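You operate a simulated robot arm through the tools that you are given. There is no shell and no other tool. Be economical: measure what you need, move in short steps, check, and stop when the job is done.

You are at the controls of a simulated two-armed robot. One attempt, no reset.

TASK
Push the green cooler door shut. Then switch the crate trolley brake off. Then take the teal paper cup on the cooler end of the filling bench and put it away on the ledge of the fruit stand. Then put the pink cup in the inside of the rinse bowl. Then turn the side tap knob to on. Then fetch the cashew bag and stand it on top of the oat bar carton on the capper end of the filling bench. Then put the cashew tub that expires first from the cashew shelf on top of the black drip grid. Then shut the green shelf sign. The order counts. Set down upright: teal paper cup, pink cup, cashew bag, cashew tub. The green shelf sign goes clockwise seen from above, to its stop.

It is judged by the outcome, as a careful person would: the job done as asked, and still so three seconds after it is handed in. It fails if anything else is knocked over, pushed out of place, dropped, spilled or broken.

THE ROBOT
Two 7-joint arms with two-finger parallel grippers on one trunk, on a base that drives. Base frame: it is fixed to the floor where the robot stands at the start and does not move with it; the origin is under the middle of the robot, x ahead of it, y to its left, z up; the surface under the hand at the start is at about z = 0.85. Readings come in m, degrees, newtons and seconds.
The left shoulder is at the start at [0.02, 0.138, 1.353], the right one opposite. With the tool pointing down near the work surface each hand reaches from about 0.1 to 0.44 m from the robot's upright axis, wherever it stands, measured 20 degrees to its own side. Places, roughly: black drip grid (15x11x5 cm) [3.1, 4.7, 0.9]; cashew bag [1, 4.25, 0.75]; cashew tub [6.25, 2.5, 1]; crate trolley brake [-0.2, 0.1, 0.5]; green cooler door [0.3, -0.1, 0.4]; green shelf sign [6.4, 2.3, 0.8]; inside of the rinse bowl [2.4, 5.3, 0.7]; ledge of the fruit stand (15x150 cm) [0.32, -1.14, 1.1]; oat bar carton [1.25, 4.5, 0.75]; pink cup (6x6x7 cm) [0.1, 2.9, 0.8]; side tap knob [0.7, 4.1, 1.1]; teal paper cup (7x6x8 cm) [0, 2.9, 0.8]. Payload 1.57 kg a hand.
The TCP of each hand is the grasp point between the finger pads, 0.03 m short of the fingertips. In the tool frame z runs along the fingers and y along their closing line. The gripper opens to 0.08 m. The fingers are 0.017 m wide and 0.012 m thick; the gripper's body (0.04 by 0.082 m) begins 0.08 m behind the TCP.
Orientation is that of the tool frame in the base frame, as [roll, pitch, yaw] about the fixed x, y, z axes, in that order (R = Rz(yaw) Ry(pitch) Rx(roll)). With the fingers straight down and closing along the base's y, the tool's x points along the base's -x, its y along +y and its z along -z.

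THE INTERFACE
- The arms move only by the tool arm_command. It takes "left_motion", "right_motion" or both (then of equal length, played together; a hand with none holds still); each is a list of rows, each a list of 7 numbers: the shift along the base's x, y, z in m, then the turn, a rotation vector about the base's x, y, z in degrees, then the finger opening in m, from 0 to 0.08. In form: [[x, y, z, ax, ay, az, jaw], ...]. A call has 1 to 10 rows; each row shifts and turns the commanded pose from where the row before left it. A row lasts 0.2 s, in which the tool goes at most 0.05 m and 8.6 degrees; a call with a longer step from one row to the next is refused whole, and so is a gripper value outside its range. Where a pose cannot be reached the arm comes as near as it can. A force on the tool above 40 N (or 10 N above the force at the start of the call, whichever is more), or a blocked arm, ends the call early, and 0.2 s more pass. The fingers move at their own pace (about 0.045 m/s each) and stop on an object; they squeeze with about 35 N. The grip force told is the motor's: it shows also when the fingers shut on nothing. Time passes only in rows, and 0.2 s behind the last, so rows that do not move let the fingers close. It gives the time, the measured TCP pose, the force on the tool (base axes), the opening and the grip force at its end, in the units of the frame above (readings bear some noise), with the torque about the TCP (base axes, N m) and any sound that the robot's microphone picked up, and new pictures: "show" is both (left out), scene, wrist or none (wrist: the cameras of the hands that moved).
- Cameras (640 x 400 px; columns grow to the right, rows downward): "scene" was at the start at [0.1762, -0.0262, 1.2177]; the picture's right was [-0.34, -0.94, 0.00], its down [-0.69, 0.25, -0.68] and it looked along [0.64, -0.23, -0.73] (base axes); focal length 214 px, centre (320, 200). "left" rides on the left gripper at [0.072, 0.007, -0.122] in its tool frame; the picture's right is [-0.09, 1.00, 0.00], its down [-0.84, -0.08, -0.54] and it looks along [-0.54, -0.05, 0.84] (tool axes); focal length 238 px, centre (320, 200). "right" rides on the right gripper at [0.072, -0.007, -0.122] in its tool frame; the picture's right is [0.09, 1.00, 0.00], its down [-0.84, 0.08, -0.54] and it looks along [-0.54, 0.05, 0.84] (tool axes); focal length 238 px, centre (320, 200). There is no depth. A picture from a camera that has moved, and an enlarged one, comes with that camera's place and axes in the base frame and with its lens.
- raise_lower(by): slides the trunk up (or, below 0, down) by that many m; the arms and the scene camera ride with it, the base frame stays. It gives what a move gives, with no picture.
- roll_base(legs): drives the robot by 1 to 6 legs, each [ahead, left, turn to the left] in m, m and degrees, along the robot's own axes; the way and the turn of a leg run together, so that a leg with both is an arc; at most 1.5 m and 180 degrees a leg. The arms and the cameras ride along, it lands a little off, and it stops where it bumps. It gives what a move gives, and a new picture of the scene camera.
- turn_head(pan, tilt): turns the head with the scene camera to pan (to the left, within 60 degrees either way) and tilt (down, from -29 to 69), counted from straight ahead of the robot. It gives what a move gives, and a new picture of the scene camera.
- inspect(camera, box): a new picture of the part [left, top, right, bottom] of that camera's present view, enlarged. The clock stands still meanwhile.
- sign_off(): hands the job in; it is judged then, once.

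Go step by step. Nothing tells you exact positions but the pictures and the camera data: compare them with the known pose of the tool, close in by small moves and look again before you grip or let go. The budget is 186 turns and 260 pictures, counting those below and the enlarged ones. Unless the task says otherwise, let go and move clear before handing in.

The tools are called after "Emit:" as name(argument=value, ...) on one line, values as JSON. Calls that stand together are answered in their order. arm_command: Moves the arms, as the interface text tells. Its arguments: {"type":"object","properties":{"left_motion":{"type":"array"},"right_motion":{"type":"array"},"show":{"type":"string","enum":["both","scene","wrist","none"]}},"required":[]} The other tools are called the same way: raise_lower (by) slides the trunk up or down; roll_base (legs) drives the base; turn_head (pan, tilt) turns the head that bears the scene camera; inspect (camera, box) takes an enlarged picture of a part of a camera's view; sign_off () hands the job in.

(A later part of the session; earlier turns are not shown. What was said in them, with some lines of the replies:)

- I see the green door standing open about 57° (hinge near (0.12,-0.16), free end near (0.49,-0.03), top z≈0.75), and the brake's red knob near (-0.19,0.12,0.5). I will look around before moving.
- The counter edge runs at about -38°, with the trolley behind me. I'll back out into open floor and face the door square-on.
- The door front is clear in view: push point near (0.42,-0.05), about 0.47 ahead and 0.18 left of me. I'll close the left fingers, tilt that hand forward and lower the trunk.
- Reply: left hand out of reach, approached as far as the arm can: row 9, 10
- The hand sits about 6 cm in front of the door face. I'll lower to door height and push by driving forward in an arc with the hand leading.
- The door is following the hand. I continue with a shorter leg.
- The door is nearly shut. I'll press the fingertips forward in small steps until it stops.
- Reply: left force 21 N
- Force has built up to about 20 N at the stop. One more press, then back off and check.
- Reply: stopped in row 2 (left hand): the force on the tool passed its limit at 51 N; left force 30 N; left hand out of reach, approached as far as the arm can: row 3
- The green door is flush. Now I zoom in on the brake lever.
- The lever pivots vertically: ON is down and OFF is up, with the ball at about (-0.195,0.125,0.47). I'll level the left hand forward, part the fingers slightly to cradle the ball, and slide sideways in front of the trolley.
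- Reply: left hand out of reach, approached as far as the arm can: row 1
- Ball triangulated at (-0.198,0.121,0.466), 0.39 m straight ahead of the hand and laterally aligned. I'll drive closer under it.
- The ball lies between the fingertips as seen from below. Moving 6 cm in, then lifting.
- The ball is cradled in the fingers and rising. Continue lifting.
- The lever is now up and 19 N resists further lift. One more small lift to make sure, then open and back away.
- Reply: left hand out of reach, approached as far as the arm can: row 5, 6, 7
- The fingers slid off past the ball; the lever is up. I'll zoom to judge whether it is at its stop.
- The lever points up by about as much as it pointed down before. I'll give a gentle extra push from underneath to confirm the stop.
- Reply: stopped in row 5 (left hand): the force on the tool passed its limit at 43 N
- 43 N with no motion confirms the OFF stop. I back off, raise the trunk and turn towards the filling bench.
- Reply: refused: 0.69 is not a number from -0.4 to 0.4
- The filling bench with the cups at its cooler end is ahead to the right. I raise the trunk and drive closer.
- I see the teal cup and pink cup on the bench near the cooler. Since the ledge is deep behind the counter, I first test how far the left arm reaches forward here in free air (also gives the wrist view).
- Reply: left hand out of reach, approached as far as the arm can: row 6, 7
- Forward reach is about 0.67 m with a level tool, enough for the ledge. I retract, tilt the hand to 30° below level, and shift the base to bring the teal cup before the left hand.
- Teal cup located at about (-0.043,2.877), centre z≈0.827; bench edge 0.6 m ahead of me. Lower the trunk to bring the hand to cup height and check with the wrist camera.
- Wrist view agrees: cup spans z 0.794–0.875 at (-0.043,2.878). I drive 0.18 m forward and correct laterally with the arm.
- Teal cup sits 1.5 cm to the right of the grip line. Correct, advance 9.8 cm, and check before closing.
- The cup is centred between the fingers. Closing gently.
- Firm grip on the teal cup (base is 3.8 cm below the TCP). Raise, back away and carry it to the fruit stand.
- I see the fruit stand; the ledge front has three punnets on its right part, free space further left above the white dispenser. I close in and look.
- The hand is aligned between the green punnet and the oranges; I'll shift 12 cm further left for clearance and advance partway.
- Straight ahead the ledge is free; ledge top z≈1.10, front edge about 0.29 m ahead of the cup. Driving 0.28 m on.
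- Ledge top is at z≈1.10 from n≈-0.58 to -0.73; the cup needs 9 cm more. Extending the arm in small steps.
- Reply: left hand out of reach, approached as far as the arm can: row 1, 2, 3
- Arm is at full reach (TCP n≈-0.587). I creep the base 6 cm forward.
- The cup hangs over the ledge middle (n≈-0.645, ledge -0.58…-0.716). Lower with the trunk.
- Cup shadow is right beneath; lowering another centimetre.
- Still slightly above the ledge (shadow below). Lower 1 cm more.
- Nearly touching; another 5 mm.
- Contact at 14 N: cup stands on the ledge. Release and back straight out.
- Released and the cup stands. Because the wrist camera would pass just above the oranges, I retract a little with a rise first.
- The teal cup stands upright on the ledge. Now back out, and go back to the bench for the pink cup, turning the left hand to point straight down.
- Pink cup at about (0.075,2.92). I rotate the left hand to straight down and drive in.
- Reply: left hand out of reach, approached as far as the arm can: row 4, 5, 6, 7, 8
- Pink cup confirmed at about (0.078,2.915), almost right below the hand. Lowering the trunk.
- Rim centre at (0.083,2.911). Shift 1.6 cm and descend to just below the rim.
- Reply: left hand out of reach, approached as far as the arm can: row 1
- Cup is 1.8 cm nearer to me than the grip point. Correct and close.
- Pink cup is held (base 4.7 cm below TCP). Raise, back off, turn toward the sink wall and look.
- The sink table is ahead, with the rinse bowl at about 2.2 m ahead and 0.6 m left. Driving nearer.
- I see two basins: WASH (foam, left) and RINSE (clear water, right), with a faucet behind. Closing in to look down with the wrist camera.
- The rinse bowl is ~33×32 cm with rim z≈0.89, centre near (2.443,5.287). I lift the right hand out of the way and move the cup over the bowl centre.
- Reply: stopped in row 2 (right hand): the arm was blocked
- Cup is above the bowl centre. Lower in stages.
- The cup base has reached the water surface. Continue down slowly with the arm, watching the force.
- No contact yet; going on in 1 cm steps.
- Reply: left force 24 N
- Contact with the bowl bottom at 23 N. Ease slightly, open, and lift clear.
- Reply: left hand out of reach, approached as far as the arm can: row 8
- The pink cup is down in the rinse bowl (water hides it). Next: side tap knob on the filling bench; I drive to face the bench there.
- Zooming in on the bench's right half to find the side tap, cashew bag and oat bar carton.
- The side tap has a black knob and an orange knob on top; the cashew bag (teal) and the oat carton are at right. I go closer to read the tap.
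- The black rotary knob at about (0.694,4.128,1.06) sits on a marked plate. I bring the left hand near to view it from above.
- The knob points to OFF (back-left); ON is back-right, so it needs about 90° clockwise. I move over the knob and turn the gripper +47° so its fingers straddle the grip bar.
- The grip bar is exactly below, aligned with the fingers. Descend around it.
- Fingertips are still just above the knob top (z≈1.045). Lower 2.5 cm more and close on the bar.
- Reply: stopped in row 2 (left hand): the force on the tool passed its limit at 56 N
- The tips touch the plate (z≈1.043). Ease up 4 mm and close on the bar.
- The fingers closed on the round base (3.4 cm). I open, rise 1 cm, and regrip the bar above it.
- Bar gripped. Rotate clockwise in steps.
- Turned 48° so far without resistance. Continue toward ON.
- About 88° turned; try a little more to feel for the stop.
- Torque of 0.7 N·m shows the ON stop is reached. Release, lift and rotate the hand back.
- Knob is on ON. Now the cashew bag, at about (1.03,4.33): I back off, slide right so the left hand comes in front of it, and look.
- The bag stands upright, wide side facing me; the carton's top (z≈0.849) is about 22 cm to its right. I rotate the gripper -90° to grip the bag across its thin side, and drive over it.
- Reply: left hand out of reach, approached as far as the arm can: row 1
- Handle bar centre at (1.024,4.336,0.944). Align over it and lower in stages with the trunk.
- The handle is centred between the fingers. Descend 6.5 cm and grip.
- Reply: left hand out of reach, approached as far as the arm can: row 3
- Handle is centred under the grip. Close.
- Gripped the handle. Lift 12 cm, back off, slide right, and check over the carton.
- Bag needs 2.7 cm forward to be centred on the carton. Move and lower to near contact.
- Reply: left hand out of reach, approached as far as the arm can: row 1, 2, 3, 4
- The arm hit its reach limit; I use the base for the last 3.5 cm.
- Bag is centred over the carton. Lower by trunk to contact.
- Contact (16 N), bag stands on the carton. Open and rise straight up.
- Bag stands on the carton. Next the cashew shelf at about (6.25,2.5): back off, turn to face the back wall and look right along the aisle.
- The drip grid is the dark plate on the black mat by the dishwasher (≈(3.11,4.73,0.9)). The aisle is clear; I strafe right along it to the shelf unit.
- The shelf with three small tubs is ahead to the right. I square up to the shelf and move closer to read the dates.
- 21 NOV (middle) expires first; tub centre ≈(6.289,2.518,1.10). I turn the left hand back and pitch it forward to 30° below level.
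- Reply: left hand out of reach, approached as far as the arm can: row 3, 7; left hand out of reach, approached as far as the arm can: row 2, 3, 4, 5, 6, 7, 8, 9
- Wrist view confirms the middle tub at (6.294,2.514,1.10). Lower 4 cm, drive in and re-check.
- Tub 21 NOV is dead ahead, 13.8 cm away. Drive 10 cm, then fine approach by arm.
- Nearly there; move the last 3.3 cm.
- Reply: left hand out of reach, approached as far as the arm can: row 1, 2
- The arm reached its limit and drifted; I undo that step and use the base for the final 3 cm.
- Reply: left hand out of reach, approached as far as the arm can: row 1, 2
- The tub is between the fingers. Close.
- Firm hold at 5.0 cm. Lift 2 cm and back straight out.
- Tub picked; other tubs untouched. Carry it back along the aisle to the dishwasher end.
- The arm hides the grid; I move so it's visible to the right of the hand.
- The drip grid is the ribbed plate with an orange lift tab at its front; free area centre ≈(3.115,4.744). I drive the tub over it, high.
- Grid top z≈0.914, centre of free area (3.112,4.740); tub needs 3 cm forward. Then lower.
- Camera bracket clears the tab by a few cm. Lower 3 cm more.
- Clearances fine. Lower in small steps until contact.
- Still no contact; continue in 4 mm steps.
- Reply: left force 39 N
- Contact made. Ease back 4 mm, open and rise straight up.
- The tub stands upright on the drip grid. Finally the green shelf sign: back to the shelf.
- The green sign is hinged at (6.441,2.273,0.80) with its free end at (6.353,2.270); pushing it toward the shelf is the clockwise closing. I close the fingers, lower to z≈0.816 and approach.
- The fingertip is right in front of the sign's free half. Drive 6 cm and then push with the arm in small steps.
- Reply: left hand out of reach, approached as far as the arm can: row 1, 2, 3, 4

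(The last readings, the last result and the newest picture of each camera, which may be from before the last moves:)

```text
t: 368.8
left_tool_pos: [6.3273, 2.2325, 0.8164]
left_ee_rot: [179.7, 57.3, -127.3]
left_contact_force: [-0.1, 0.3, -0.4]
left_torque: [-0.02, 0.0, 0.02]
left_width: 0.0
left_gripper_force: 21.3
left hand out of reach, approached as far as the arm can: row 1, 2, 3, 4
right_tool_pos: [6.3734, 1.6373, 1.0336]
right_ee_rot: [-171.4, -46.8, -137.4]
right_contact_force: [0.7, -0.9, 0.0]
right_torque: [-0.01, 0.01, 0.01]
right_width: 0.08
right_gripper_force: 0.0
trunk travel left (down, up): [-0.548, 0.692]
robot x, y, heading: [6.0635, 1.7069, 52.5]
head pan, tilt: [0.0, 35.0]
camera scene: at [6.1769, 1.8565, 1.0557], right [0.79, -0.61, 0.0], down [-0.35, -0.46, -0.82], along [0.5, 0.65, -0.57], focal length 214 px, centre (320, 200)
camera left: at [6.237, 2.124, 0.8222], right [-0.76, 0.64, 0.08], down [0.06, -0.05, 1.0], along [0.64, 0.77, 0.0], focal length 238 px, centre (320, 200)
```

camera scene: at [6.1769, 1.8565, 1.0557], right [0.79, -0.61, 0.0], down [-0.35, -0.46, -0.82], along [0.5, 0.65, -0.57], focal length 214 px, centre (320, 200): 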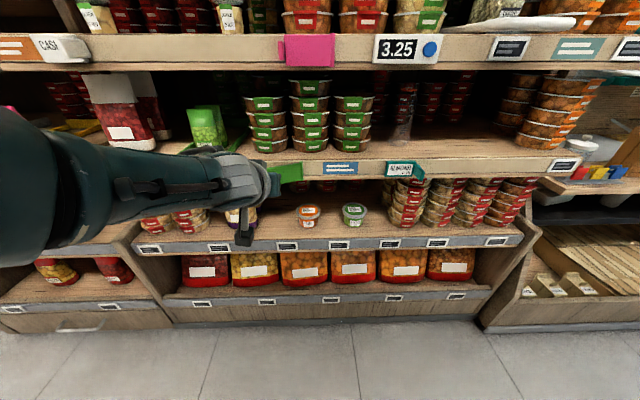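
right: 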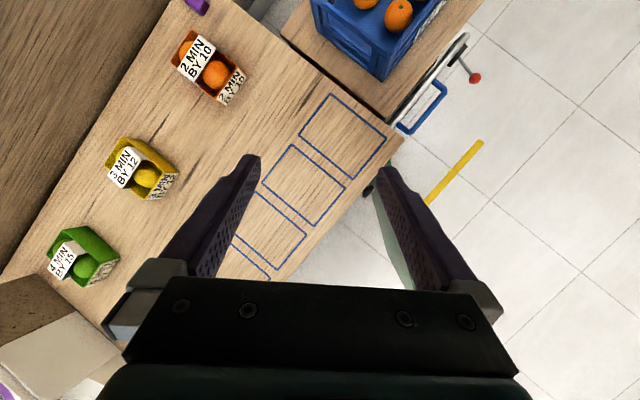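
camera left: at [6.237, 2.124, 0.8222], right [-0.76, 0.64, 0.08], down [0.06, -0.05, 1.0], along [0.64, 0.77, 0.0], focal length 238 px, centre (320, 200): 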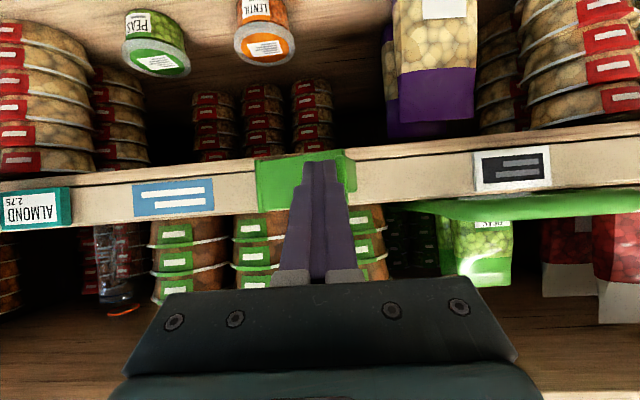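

The arm is at its limit, so I undo those commands and push with the base.

Emit:
arm_command(left_motion=[[-0.0146, -0.019, 0, 0, 0, 0, 0], [-0.0146, -0.019, 0, 0, 0, 0, 0]], show="none")

Emit:
roll_base(legs=[[0.04, 0, 0]])

Emit:
inspect(camera="left", box=[160, 80, 480, 280])

```text
t: 369.4
left_tool_pos: [6.3207, 2.2145, 0.7947]
left_ee_rot: [179.8, 57.3, -127.2]
left_contact_force: [-0.2, 0.1, 0.1]
left_torque: [-0.02, -0.01, 0.0]
left_width: 0.0
left_gripper_force: 21.8
left hand out of reach, approached as far as the arm can: row 1, 2
right_tool_pos: [6.3723, 1.6377, 1.0317]
right_ee_rot: [-171.4, -46.7, -137.5]
right_contact_force: [0.2, -0.8, 0.5]
right_torque: [0.01, 0.02, -0.02]
right_width: 0.0799
right_gripper_force: 0.0
trunk travel left (down, up): [-0.548, 0.692]
robot x, y, heading: [6.0626, 1.7087, 52.7]
head pan, tilt: [0.0, 35.0]
```

```text
t: 370.3
left_tool_pos: [6.3455, 2.245, 0.7938]
left_ee_rot: [179.9, 57.3, -127.2]
left_contact_force: [0.2, 0.4, -0.2]
left_torque: [0.0, 0.01, 0.0]
left_width: 0.0003
left_gripper_force: 21.0
right_tool_pos: [6.398, 1.6696, 1.032]
right_ee_rot: [-171.2, -46.8, -137.4]
right_contact_force: [0.1, 0.8, 0.5]
right_torque: [-0.02, -0.04, -0.01]
right_width: 0.0801
right_gripper_force: 0.2
trunk travel left (down, up): [-0.548, 0.692]
robot x, y, heading: [6.0886, 1.7368, 52.6]
head pan, tilt: [0.0, 35.0]
camera scene: at [6.2013, 1.8884, 1.0557], right [0.79, -0.61, 0.0], down [-0.35, -0.46, -0.82], along [0.5, 0.65, -0.57], focal length 214 px, centre (320, 200)
```

scene: 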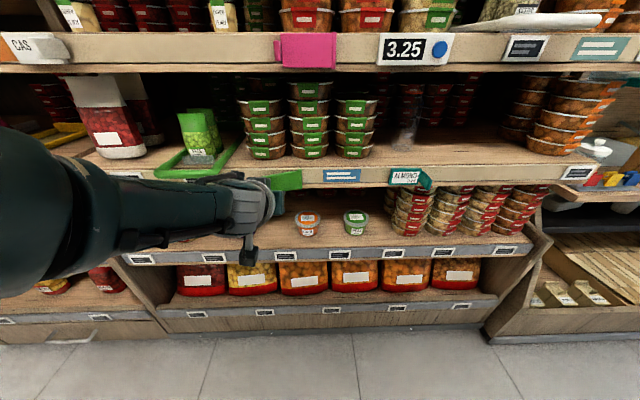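

```text
2.00 times, centred on (320, 180) of left
camera zoom: at [6.2558, 2.1364, 0.8002], right [-0.76, 0.64, 0.08], down [0.06, -0.05, 1.0], along [0.64, 0.77, 0.0], focal length 477 px, centre (320, 240)
```

zoom: 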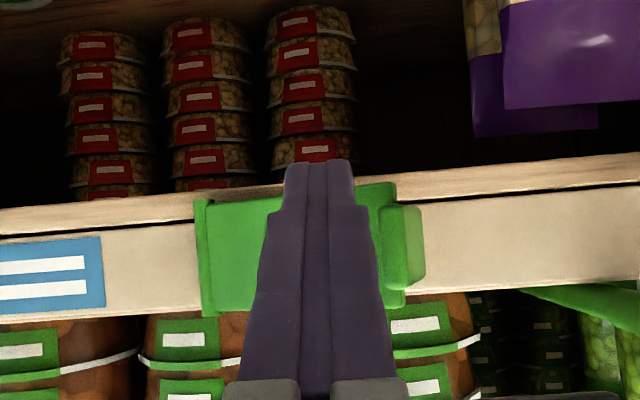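

The tip is now slightly low (under the shelf edge). Raise 2.3 cm and push forward with the base.

Emit:
roll_base(legs=[[-0.05, 0, 0]])

Emit:
raise_lower(by=0.023)

Emit:
inspect(camera="left", box=[160, 80, 480, 280])

Emit:
inspect(camera="scene", box=[220, 140, 380, 240])

```text
t: 371.2
left_tool_pos: [6.3144, 2.2041, 0.7939]
left_ee_rot: [179.8, 57.2, -127.2]
left_contact_force: [-0.3, 0.2, -0.1]
left_torque: [0.04, 0.01, -0.03]
left_width: 0.0
left_gripper_force: 21.2
right_tool_pos: [6.3661, 1.6289, 1.0326]
right_ee_rot: [-171.2, -46.7, -137.4]
right_contact_force: [0.0, -0.2, 0.8]
right_torque: [-0.04, -0.03, -0.02]
right_width: 0.0802
right_gripper_force: 0.0
trunk travel left (down, up): [-0.548, 0.692]
robot x, y, heading: [6.052, 1.6986, 52.4]
head pan, tilt: [0.0, 35.0]
camera scene: at [6.1703, 1.8481, 1.0556], right [0.79, -0.61, 0.0], down [-0.35, -0.46, -0.82], along [0.5, 0.65, -0.57], focal length 214 px, centre (320, 200)
```

scene: 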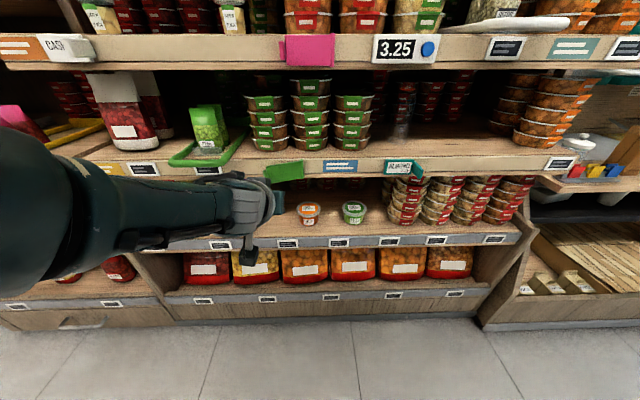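

```text
t: 371.9
left_tool_pos: [6.3142, 2.2051, 0.8182]
left_ee_rot: [179.7, 57.4, -127.2]
left_contact_force: [-0.9, 0.1, 0.2]
left_torque: [0.0, 0.04, 0.01]
left_width: 0.0
left_gripper_force: 21.5
right_tool_pos: [6.3662, 1.6299, 1.055]
right_ee_rot: [-171.4, -46.8, -137.5]
right_contact_force: [0.5, 0.2, 0.2]
right_torque: [0.01, 0.04, 0.02]
right_width: 0.08
right_gripper_force: 0.0
trunk travel left (down, up): [-0.571, 0.669]
robot x, y, heading: [6.0518, 1.6988, 52.6]
head pan, tilt: [0.0, 35.0]
```

```text
2.00 times, centred on (320, 180) of left
camera zoom: at [6.2248, 2.0962, 0.8231], right [-0.77, 0.64, 0.08], down [0.06, -0.05, 1.0], along [0.64, 0.77, 0.0], focal length 477 px, centre (320, 240)
```

zoom: 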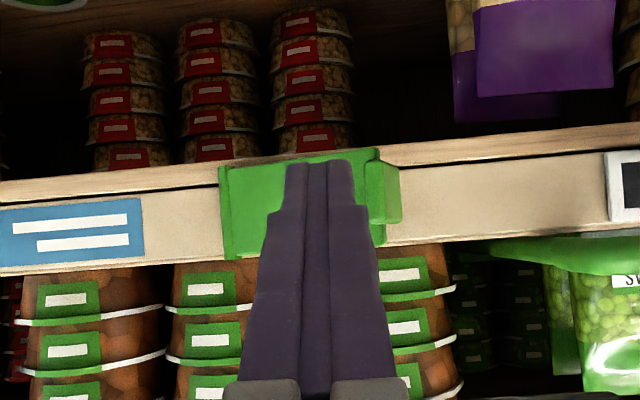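

```text
4.00 times, centred on (300, 190) of scene
camera zoom: at [6.1704, 1.8483, 1.0787], right [0.79, -0.61, 0.0], down [-0.35, -0.46, -0.82], along [0.5, 0.65, -0.57], focal length 858 px, centre (400, 240)
```

zoom: 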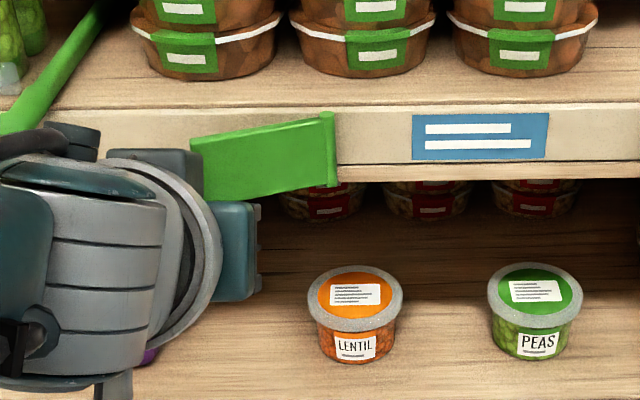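

Sign has partly closed. Push on.

Emit:
roll_base(legs=[[0.08, 0, 0]])

Emit:
roll_base(legs=[[0.025, 0, 0]])

Emit:
inspect(camera="left", box=[160, 80, 480, 280])

Emit:
inspect(camera="scene", box=[220, 140, 380, 240])

```text
t: 373.0
left_tool_pos: [6.3627, 2.2711, 0.8186]
left_ee_rot: [179.7, 57.2, -127.1]
left_contact_force: [-0.6, -0.1, 0.0]
left_torque: [0.03, 0.01, -0.02]
left_width: 0.0
left_gripper_force: 21.0
right_tool_pos: [6.4165, 1.6951, 1.0562]
right_ee_rot: [-171.4, -46.7, -137.3]
right_contact_force: [0.2, 0.0, -1.3]
right_torque: [0.05, 0.0, -0.03]
right_width: 0.08
right_gripper_force: 0.0
trunk travel left (down, up): [-0.571, 0.669]
robot x, y, heading: [6.1023, 1.762, 52.8]
head pan, tilt: [0.0, 35.0]
camera scene: at [6.2199, 1.9136, 1.0786], right [0.8, -0.61, 0.0], down [-0.35, -0.46, -0.82], along [0.5, 0.65, -0.57], focal length 214 px, centre (320, 200)
```

scene: 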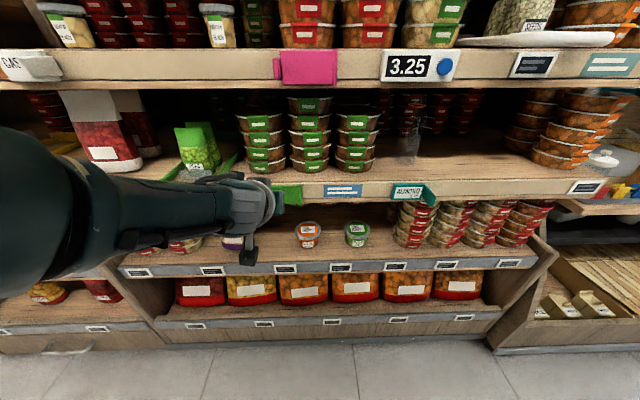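

```text
t: 373.8
left_tool_pos: [6.3666, 2.2737, 0.8118]
left_ee_rot: [179.9, 56.6, -127.0]
left_contact_force: [-12.3, -14.7, 4.2]
left_torque: [0.01, 0.06, 0.03]
left_width: 0.0
left_gripper_force: 21.5
right_tool_pos: [6.4209, 1.7045, 1.0536]
right_ee_rot: [-171.4, -47.0, -137.2]
right_contact_force: [-0.2, 0.1, 0.6]
right_torque: [0.0, -0.02, 0.01]
right_width: 0.0801
right_gripper_force: 0.0
trunk travel left (down, up): [-0.571, 0.669]
robot x, y, heading: [6.1146, 1.7757, 53.0]
head pan, tilt: [0.0, 35.0]
stopped in leg 1: the force on the tool passed its limit at 84 N (the readings are from after the stop); the commanded pose is now the measured one
camera scene: at [6.2254, 1.9215, 1.0779], right [0.8, -0.6, 0.0], down [-0.35, -0.46, -0.82], along [0.49, 0.65, -0.58], focal length 214 px, centre (320, 200)
```

scene: 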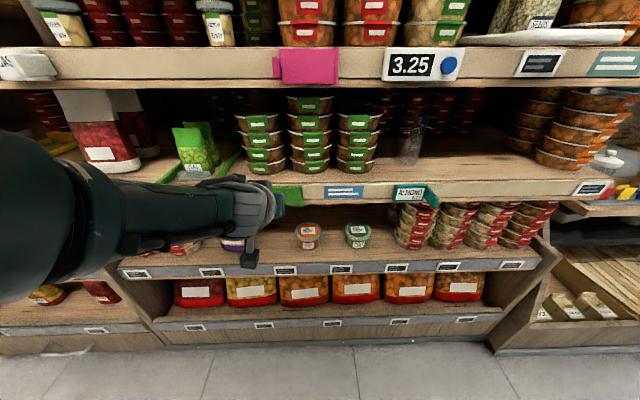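

```text
2.00 times, centred on (320, 180) of left
camera zoom: at [6.278, 2.1653, 0.8189], right [-0.77, 0.64, 0.08], down [0.07, -0.04, 1.0], along [0.64, 0.77, -0.01], focal length 477 px, centre (320, 240)
```

zoom: 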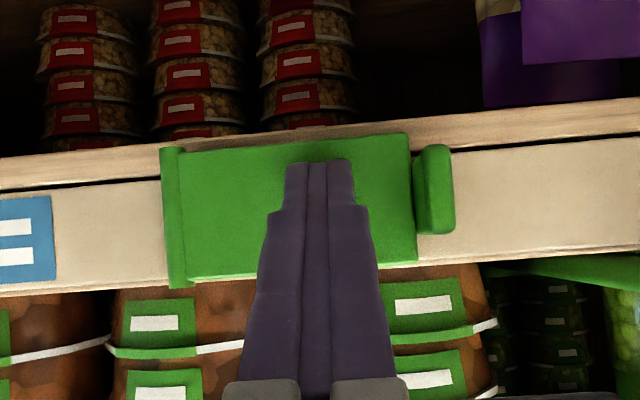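

```text
4.00 times, centred on (300, 190) of scene
camera zoom: at [6.2254, 1.9215, 1.0779], right [0.8, -0.6, 0.0], down [-0.35, -0.46, -0.82], along [0.49, 0.65, -0.58], focal length 858 px, centre (400, 240)
```

zoom: 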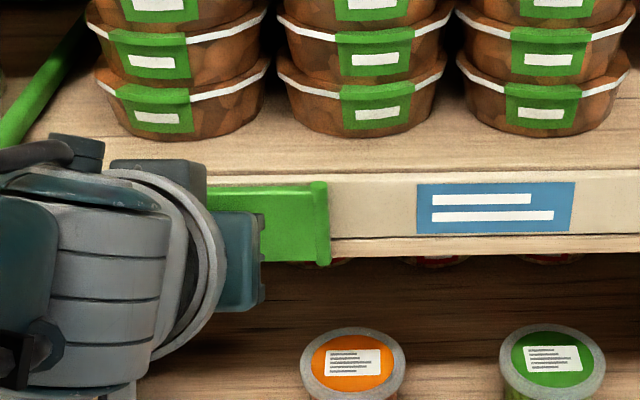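

The sign is flat against the shelf edge (force stop). Back away and verify.

Emit:
roll_base(legs=[[-0.35, 0, 0]])

Emit:
inspect(camera="left", box=[160, 80, 480, 280])

Emit:
inspect(camera="scene", box=[240, 130, 420, 230])

```text
t: 376.1
left_tool_pos: [6.1593, 1.996, 0.8154]
left_ee_rot: [179.9, 57.0, -127.2]
left_contact_force: [0.6, -0.1, -0.3]
left_torque: [-0.03, 0.04, 0.02]
left_width: 0.0
left_gripper_force: 21.0
right_tool_pos: [6.2084, 1.4229, 1.0545]
right_ee_rot: [-171.4, -46.8, -137.6]
right_contact_force: [-0.4, -0.3, 0.2]
right_torque: [-0.02, 0.0, -0.01]
right_width: 0.08
right_gripper_force: 0.0
trunk travel left (down, up): [-0.571, 0.669]
robot x, y, heading: [5.8975, 1.4879, 52.5]
head pan, tilt: [0.0, 35.0]
camera scene: at [6.0134, 1.6419, 1.0786], right [0.79, -0.61, 0.0], down [-0.35, -0.45, -0.82], along [0.5, 0.65, -0.57], focal length 214 px, centre (320, 200)
```

scene: 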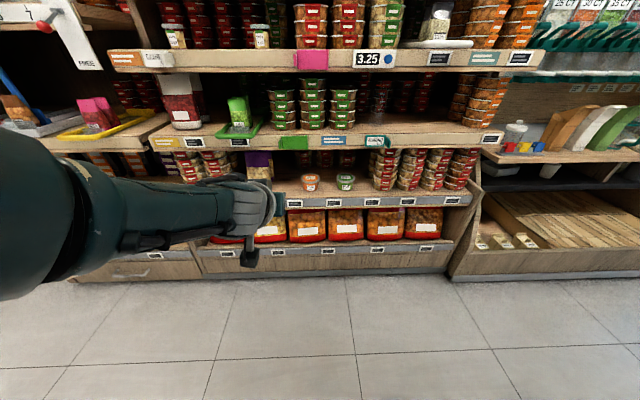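

```text
2.00 times, centred on (320, 180) of left
camera zoom: at [6.0686, 1.8872, 0.8215], right [-0.76, 0.64, 0.08], down [0.06, -0.05, 1.0], along [0.64, 0.77, -0.01], focal length 477 px, centre (320, 240)
```

zoom: 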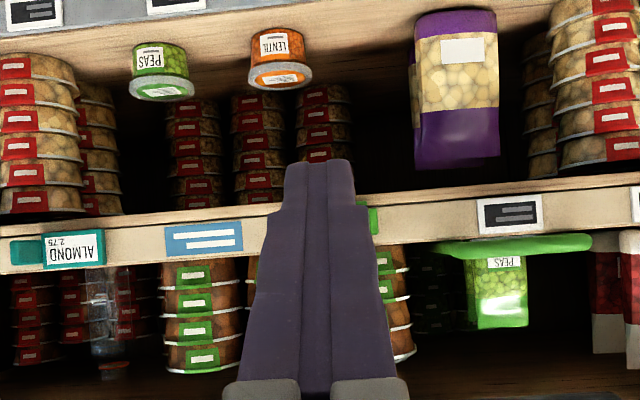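

```text
3.56 times, centred on (330, 180) of scene
camera zoom: at [6.0134, 1.6419, 1.0786], right [0.79, -0.61, 0.0], down [-0.35, -0.45, -0.82], along [0.5, 0.65, -0.57], focal length 763 px, centre (284, 271)
```

zoom: 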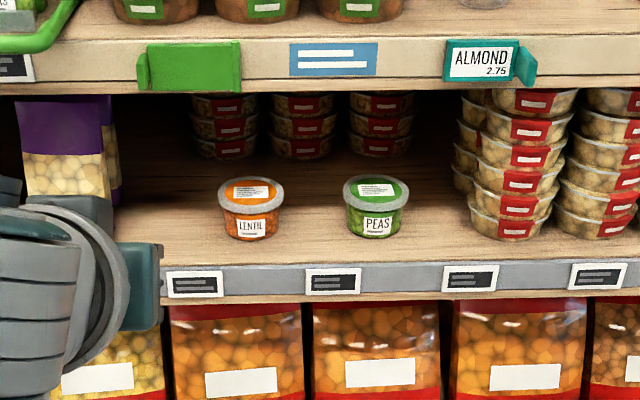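

The green sign lies flat against the shelf edge, everything nearby is undisturbed, and both hands are clear. All eight steps are done, so I hand in.

Emit:
sign_off()

```text
The job is handed in.
```

I did all eight steps in the order you gave and handed the job in.

| Step | Result |
|---|---|
| Green cooler door | Pushed shut until it stopped; it sits flush. |
| Crate trolley brake | Lever raised to its OFF stop. |
| Teal paper cup | Standing upright on the fruit stand ledge, clear of the punnets. |
| Pink cup | Set down on the bottom of the rinse bowl. The water hides it, so I couldn't see that it stayed upright after I let go. |
| Side tap knob | Turned clockwise to its ON stop. |
| Cashew bag | Standing on the brown carton at the capper end. That carton is marked "23 NOV". I took it to be the oat bar carton from its position, as I saw no other carton there. |
| Cashew tub | The tub dated 21 NOV (the others read 25 and 28 NOV) stands upright on the black drip grid, behind its orange tab. |
| Green shelf sign | Pushed clockwise to its stop; it lies flat on the shelf edge. The last push reached 84 N before it stopped, and I saw nothing on the shelf move. |

I did not go back at the end to re-check the earlier items. Each one looked right when I left it, except the pink cup, which the water hid.
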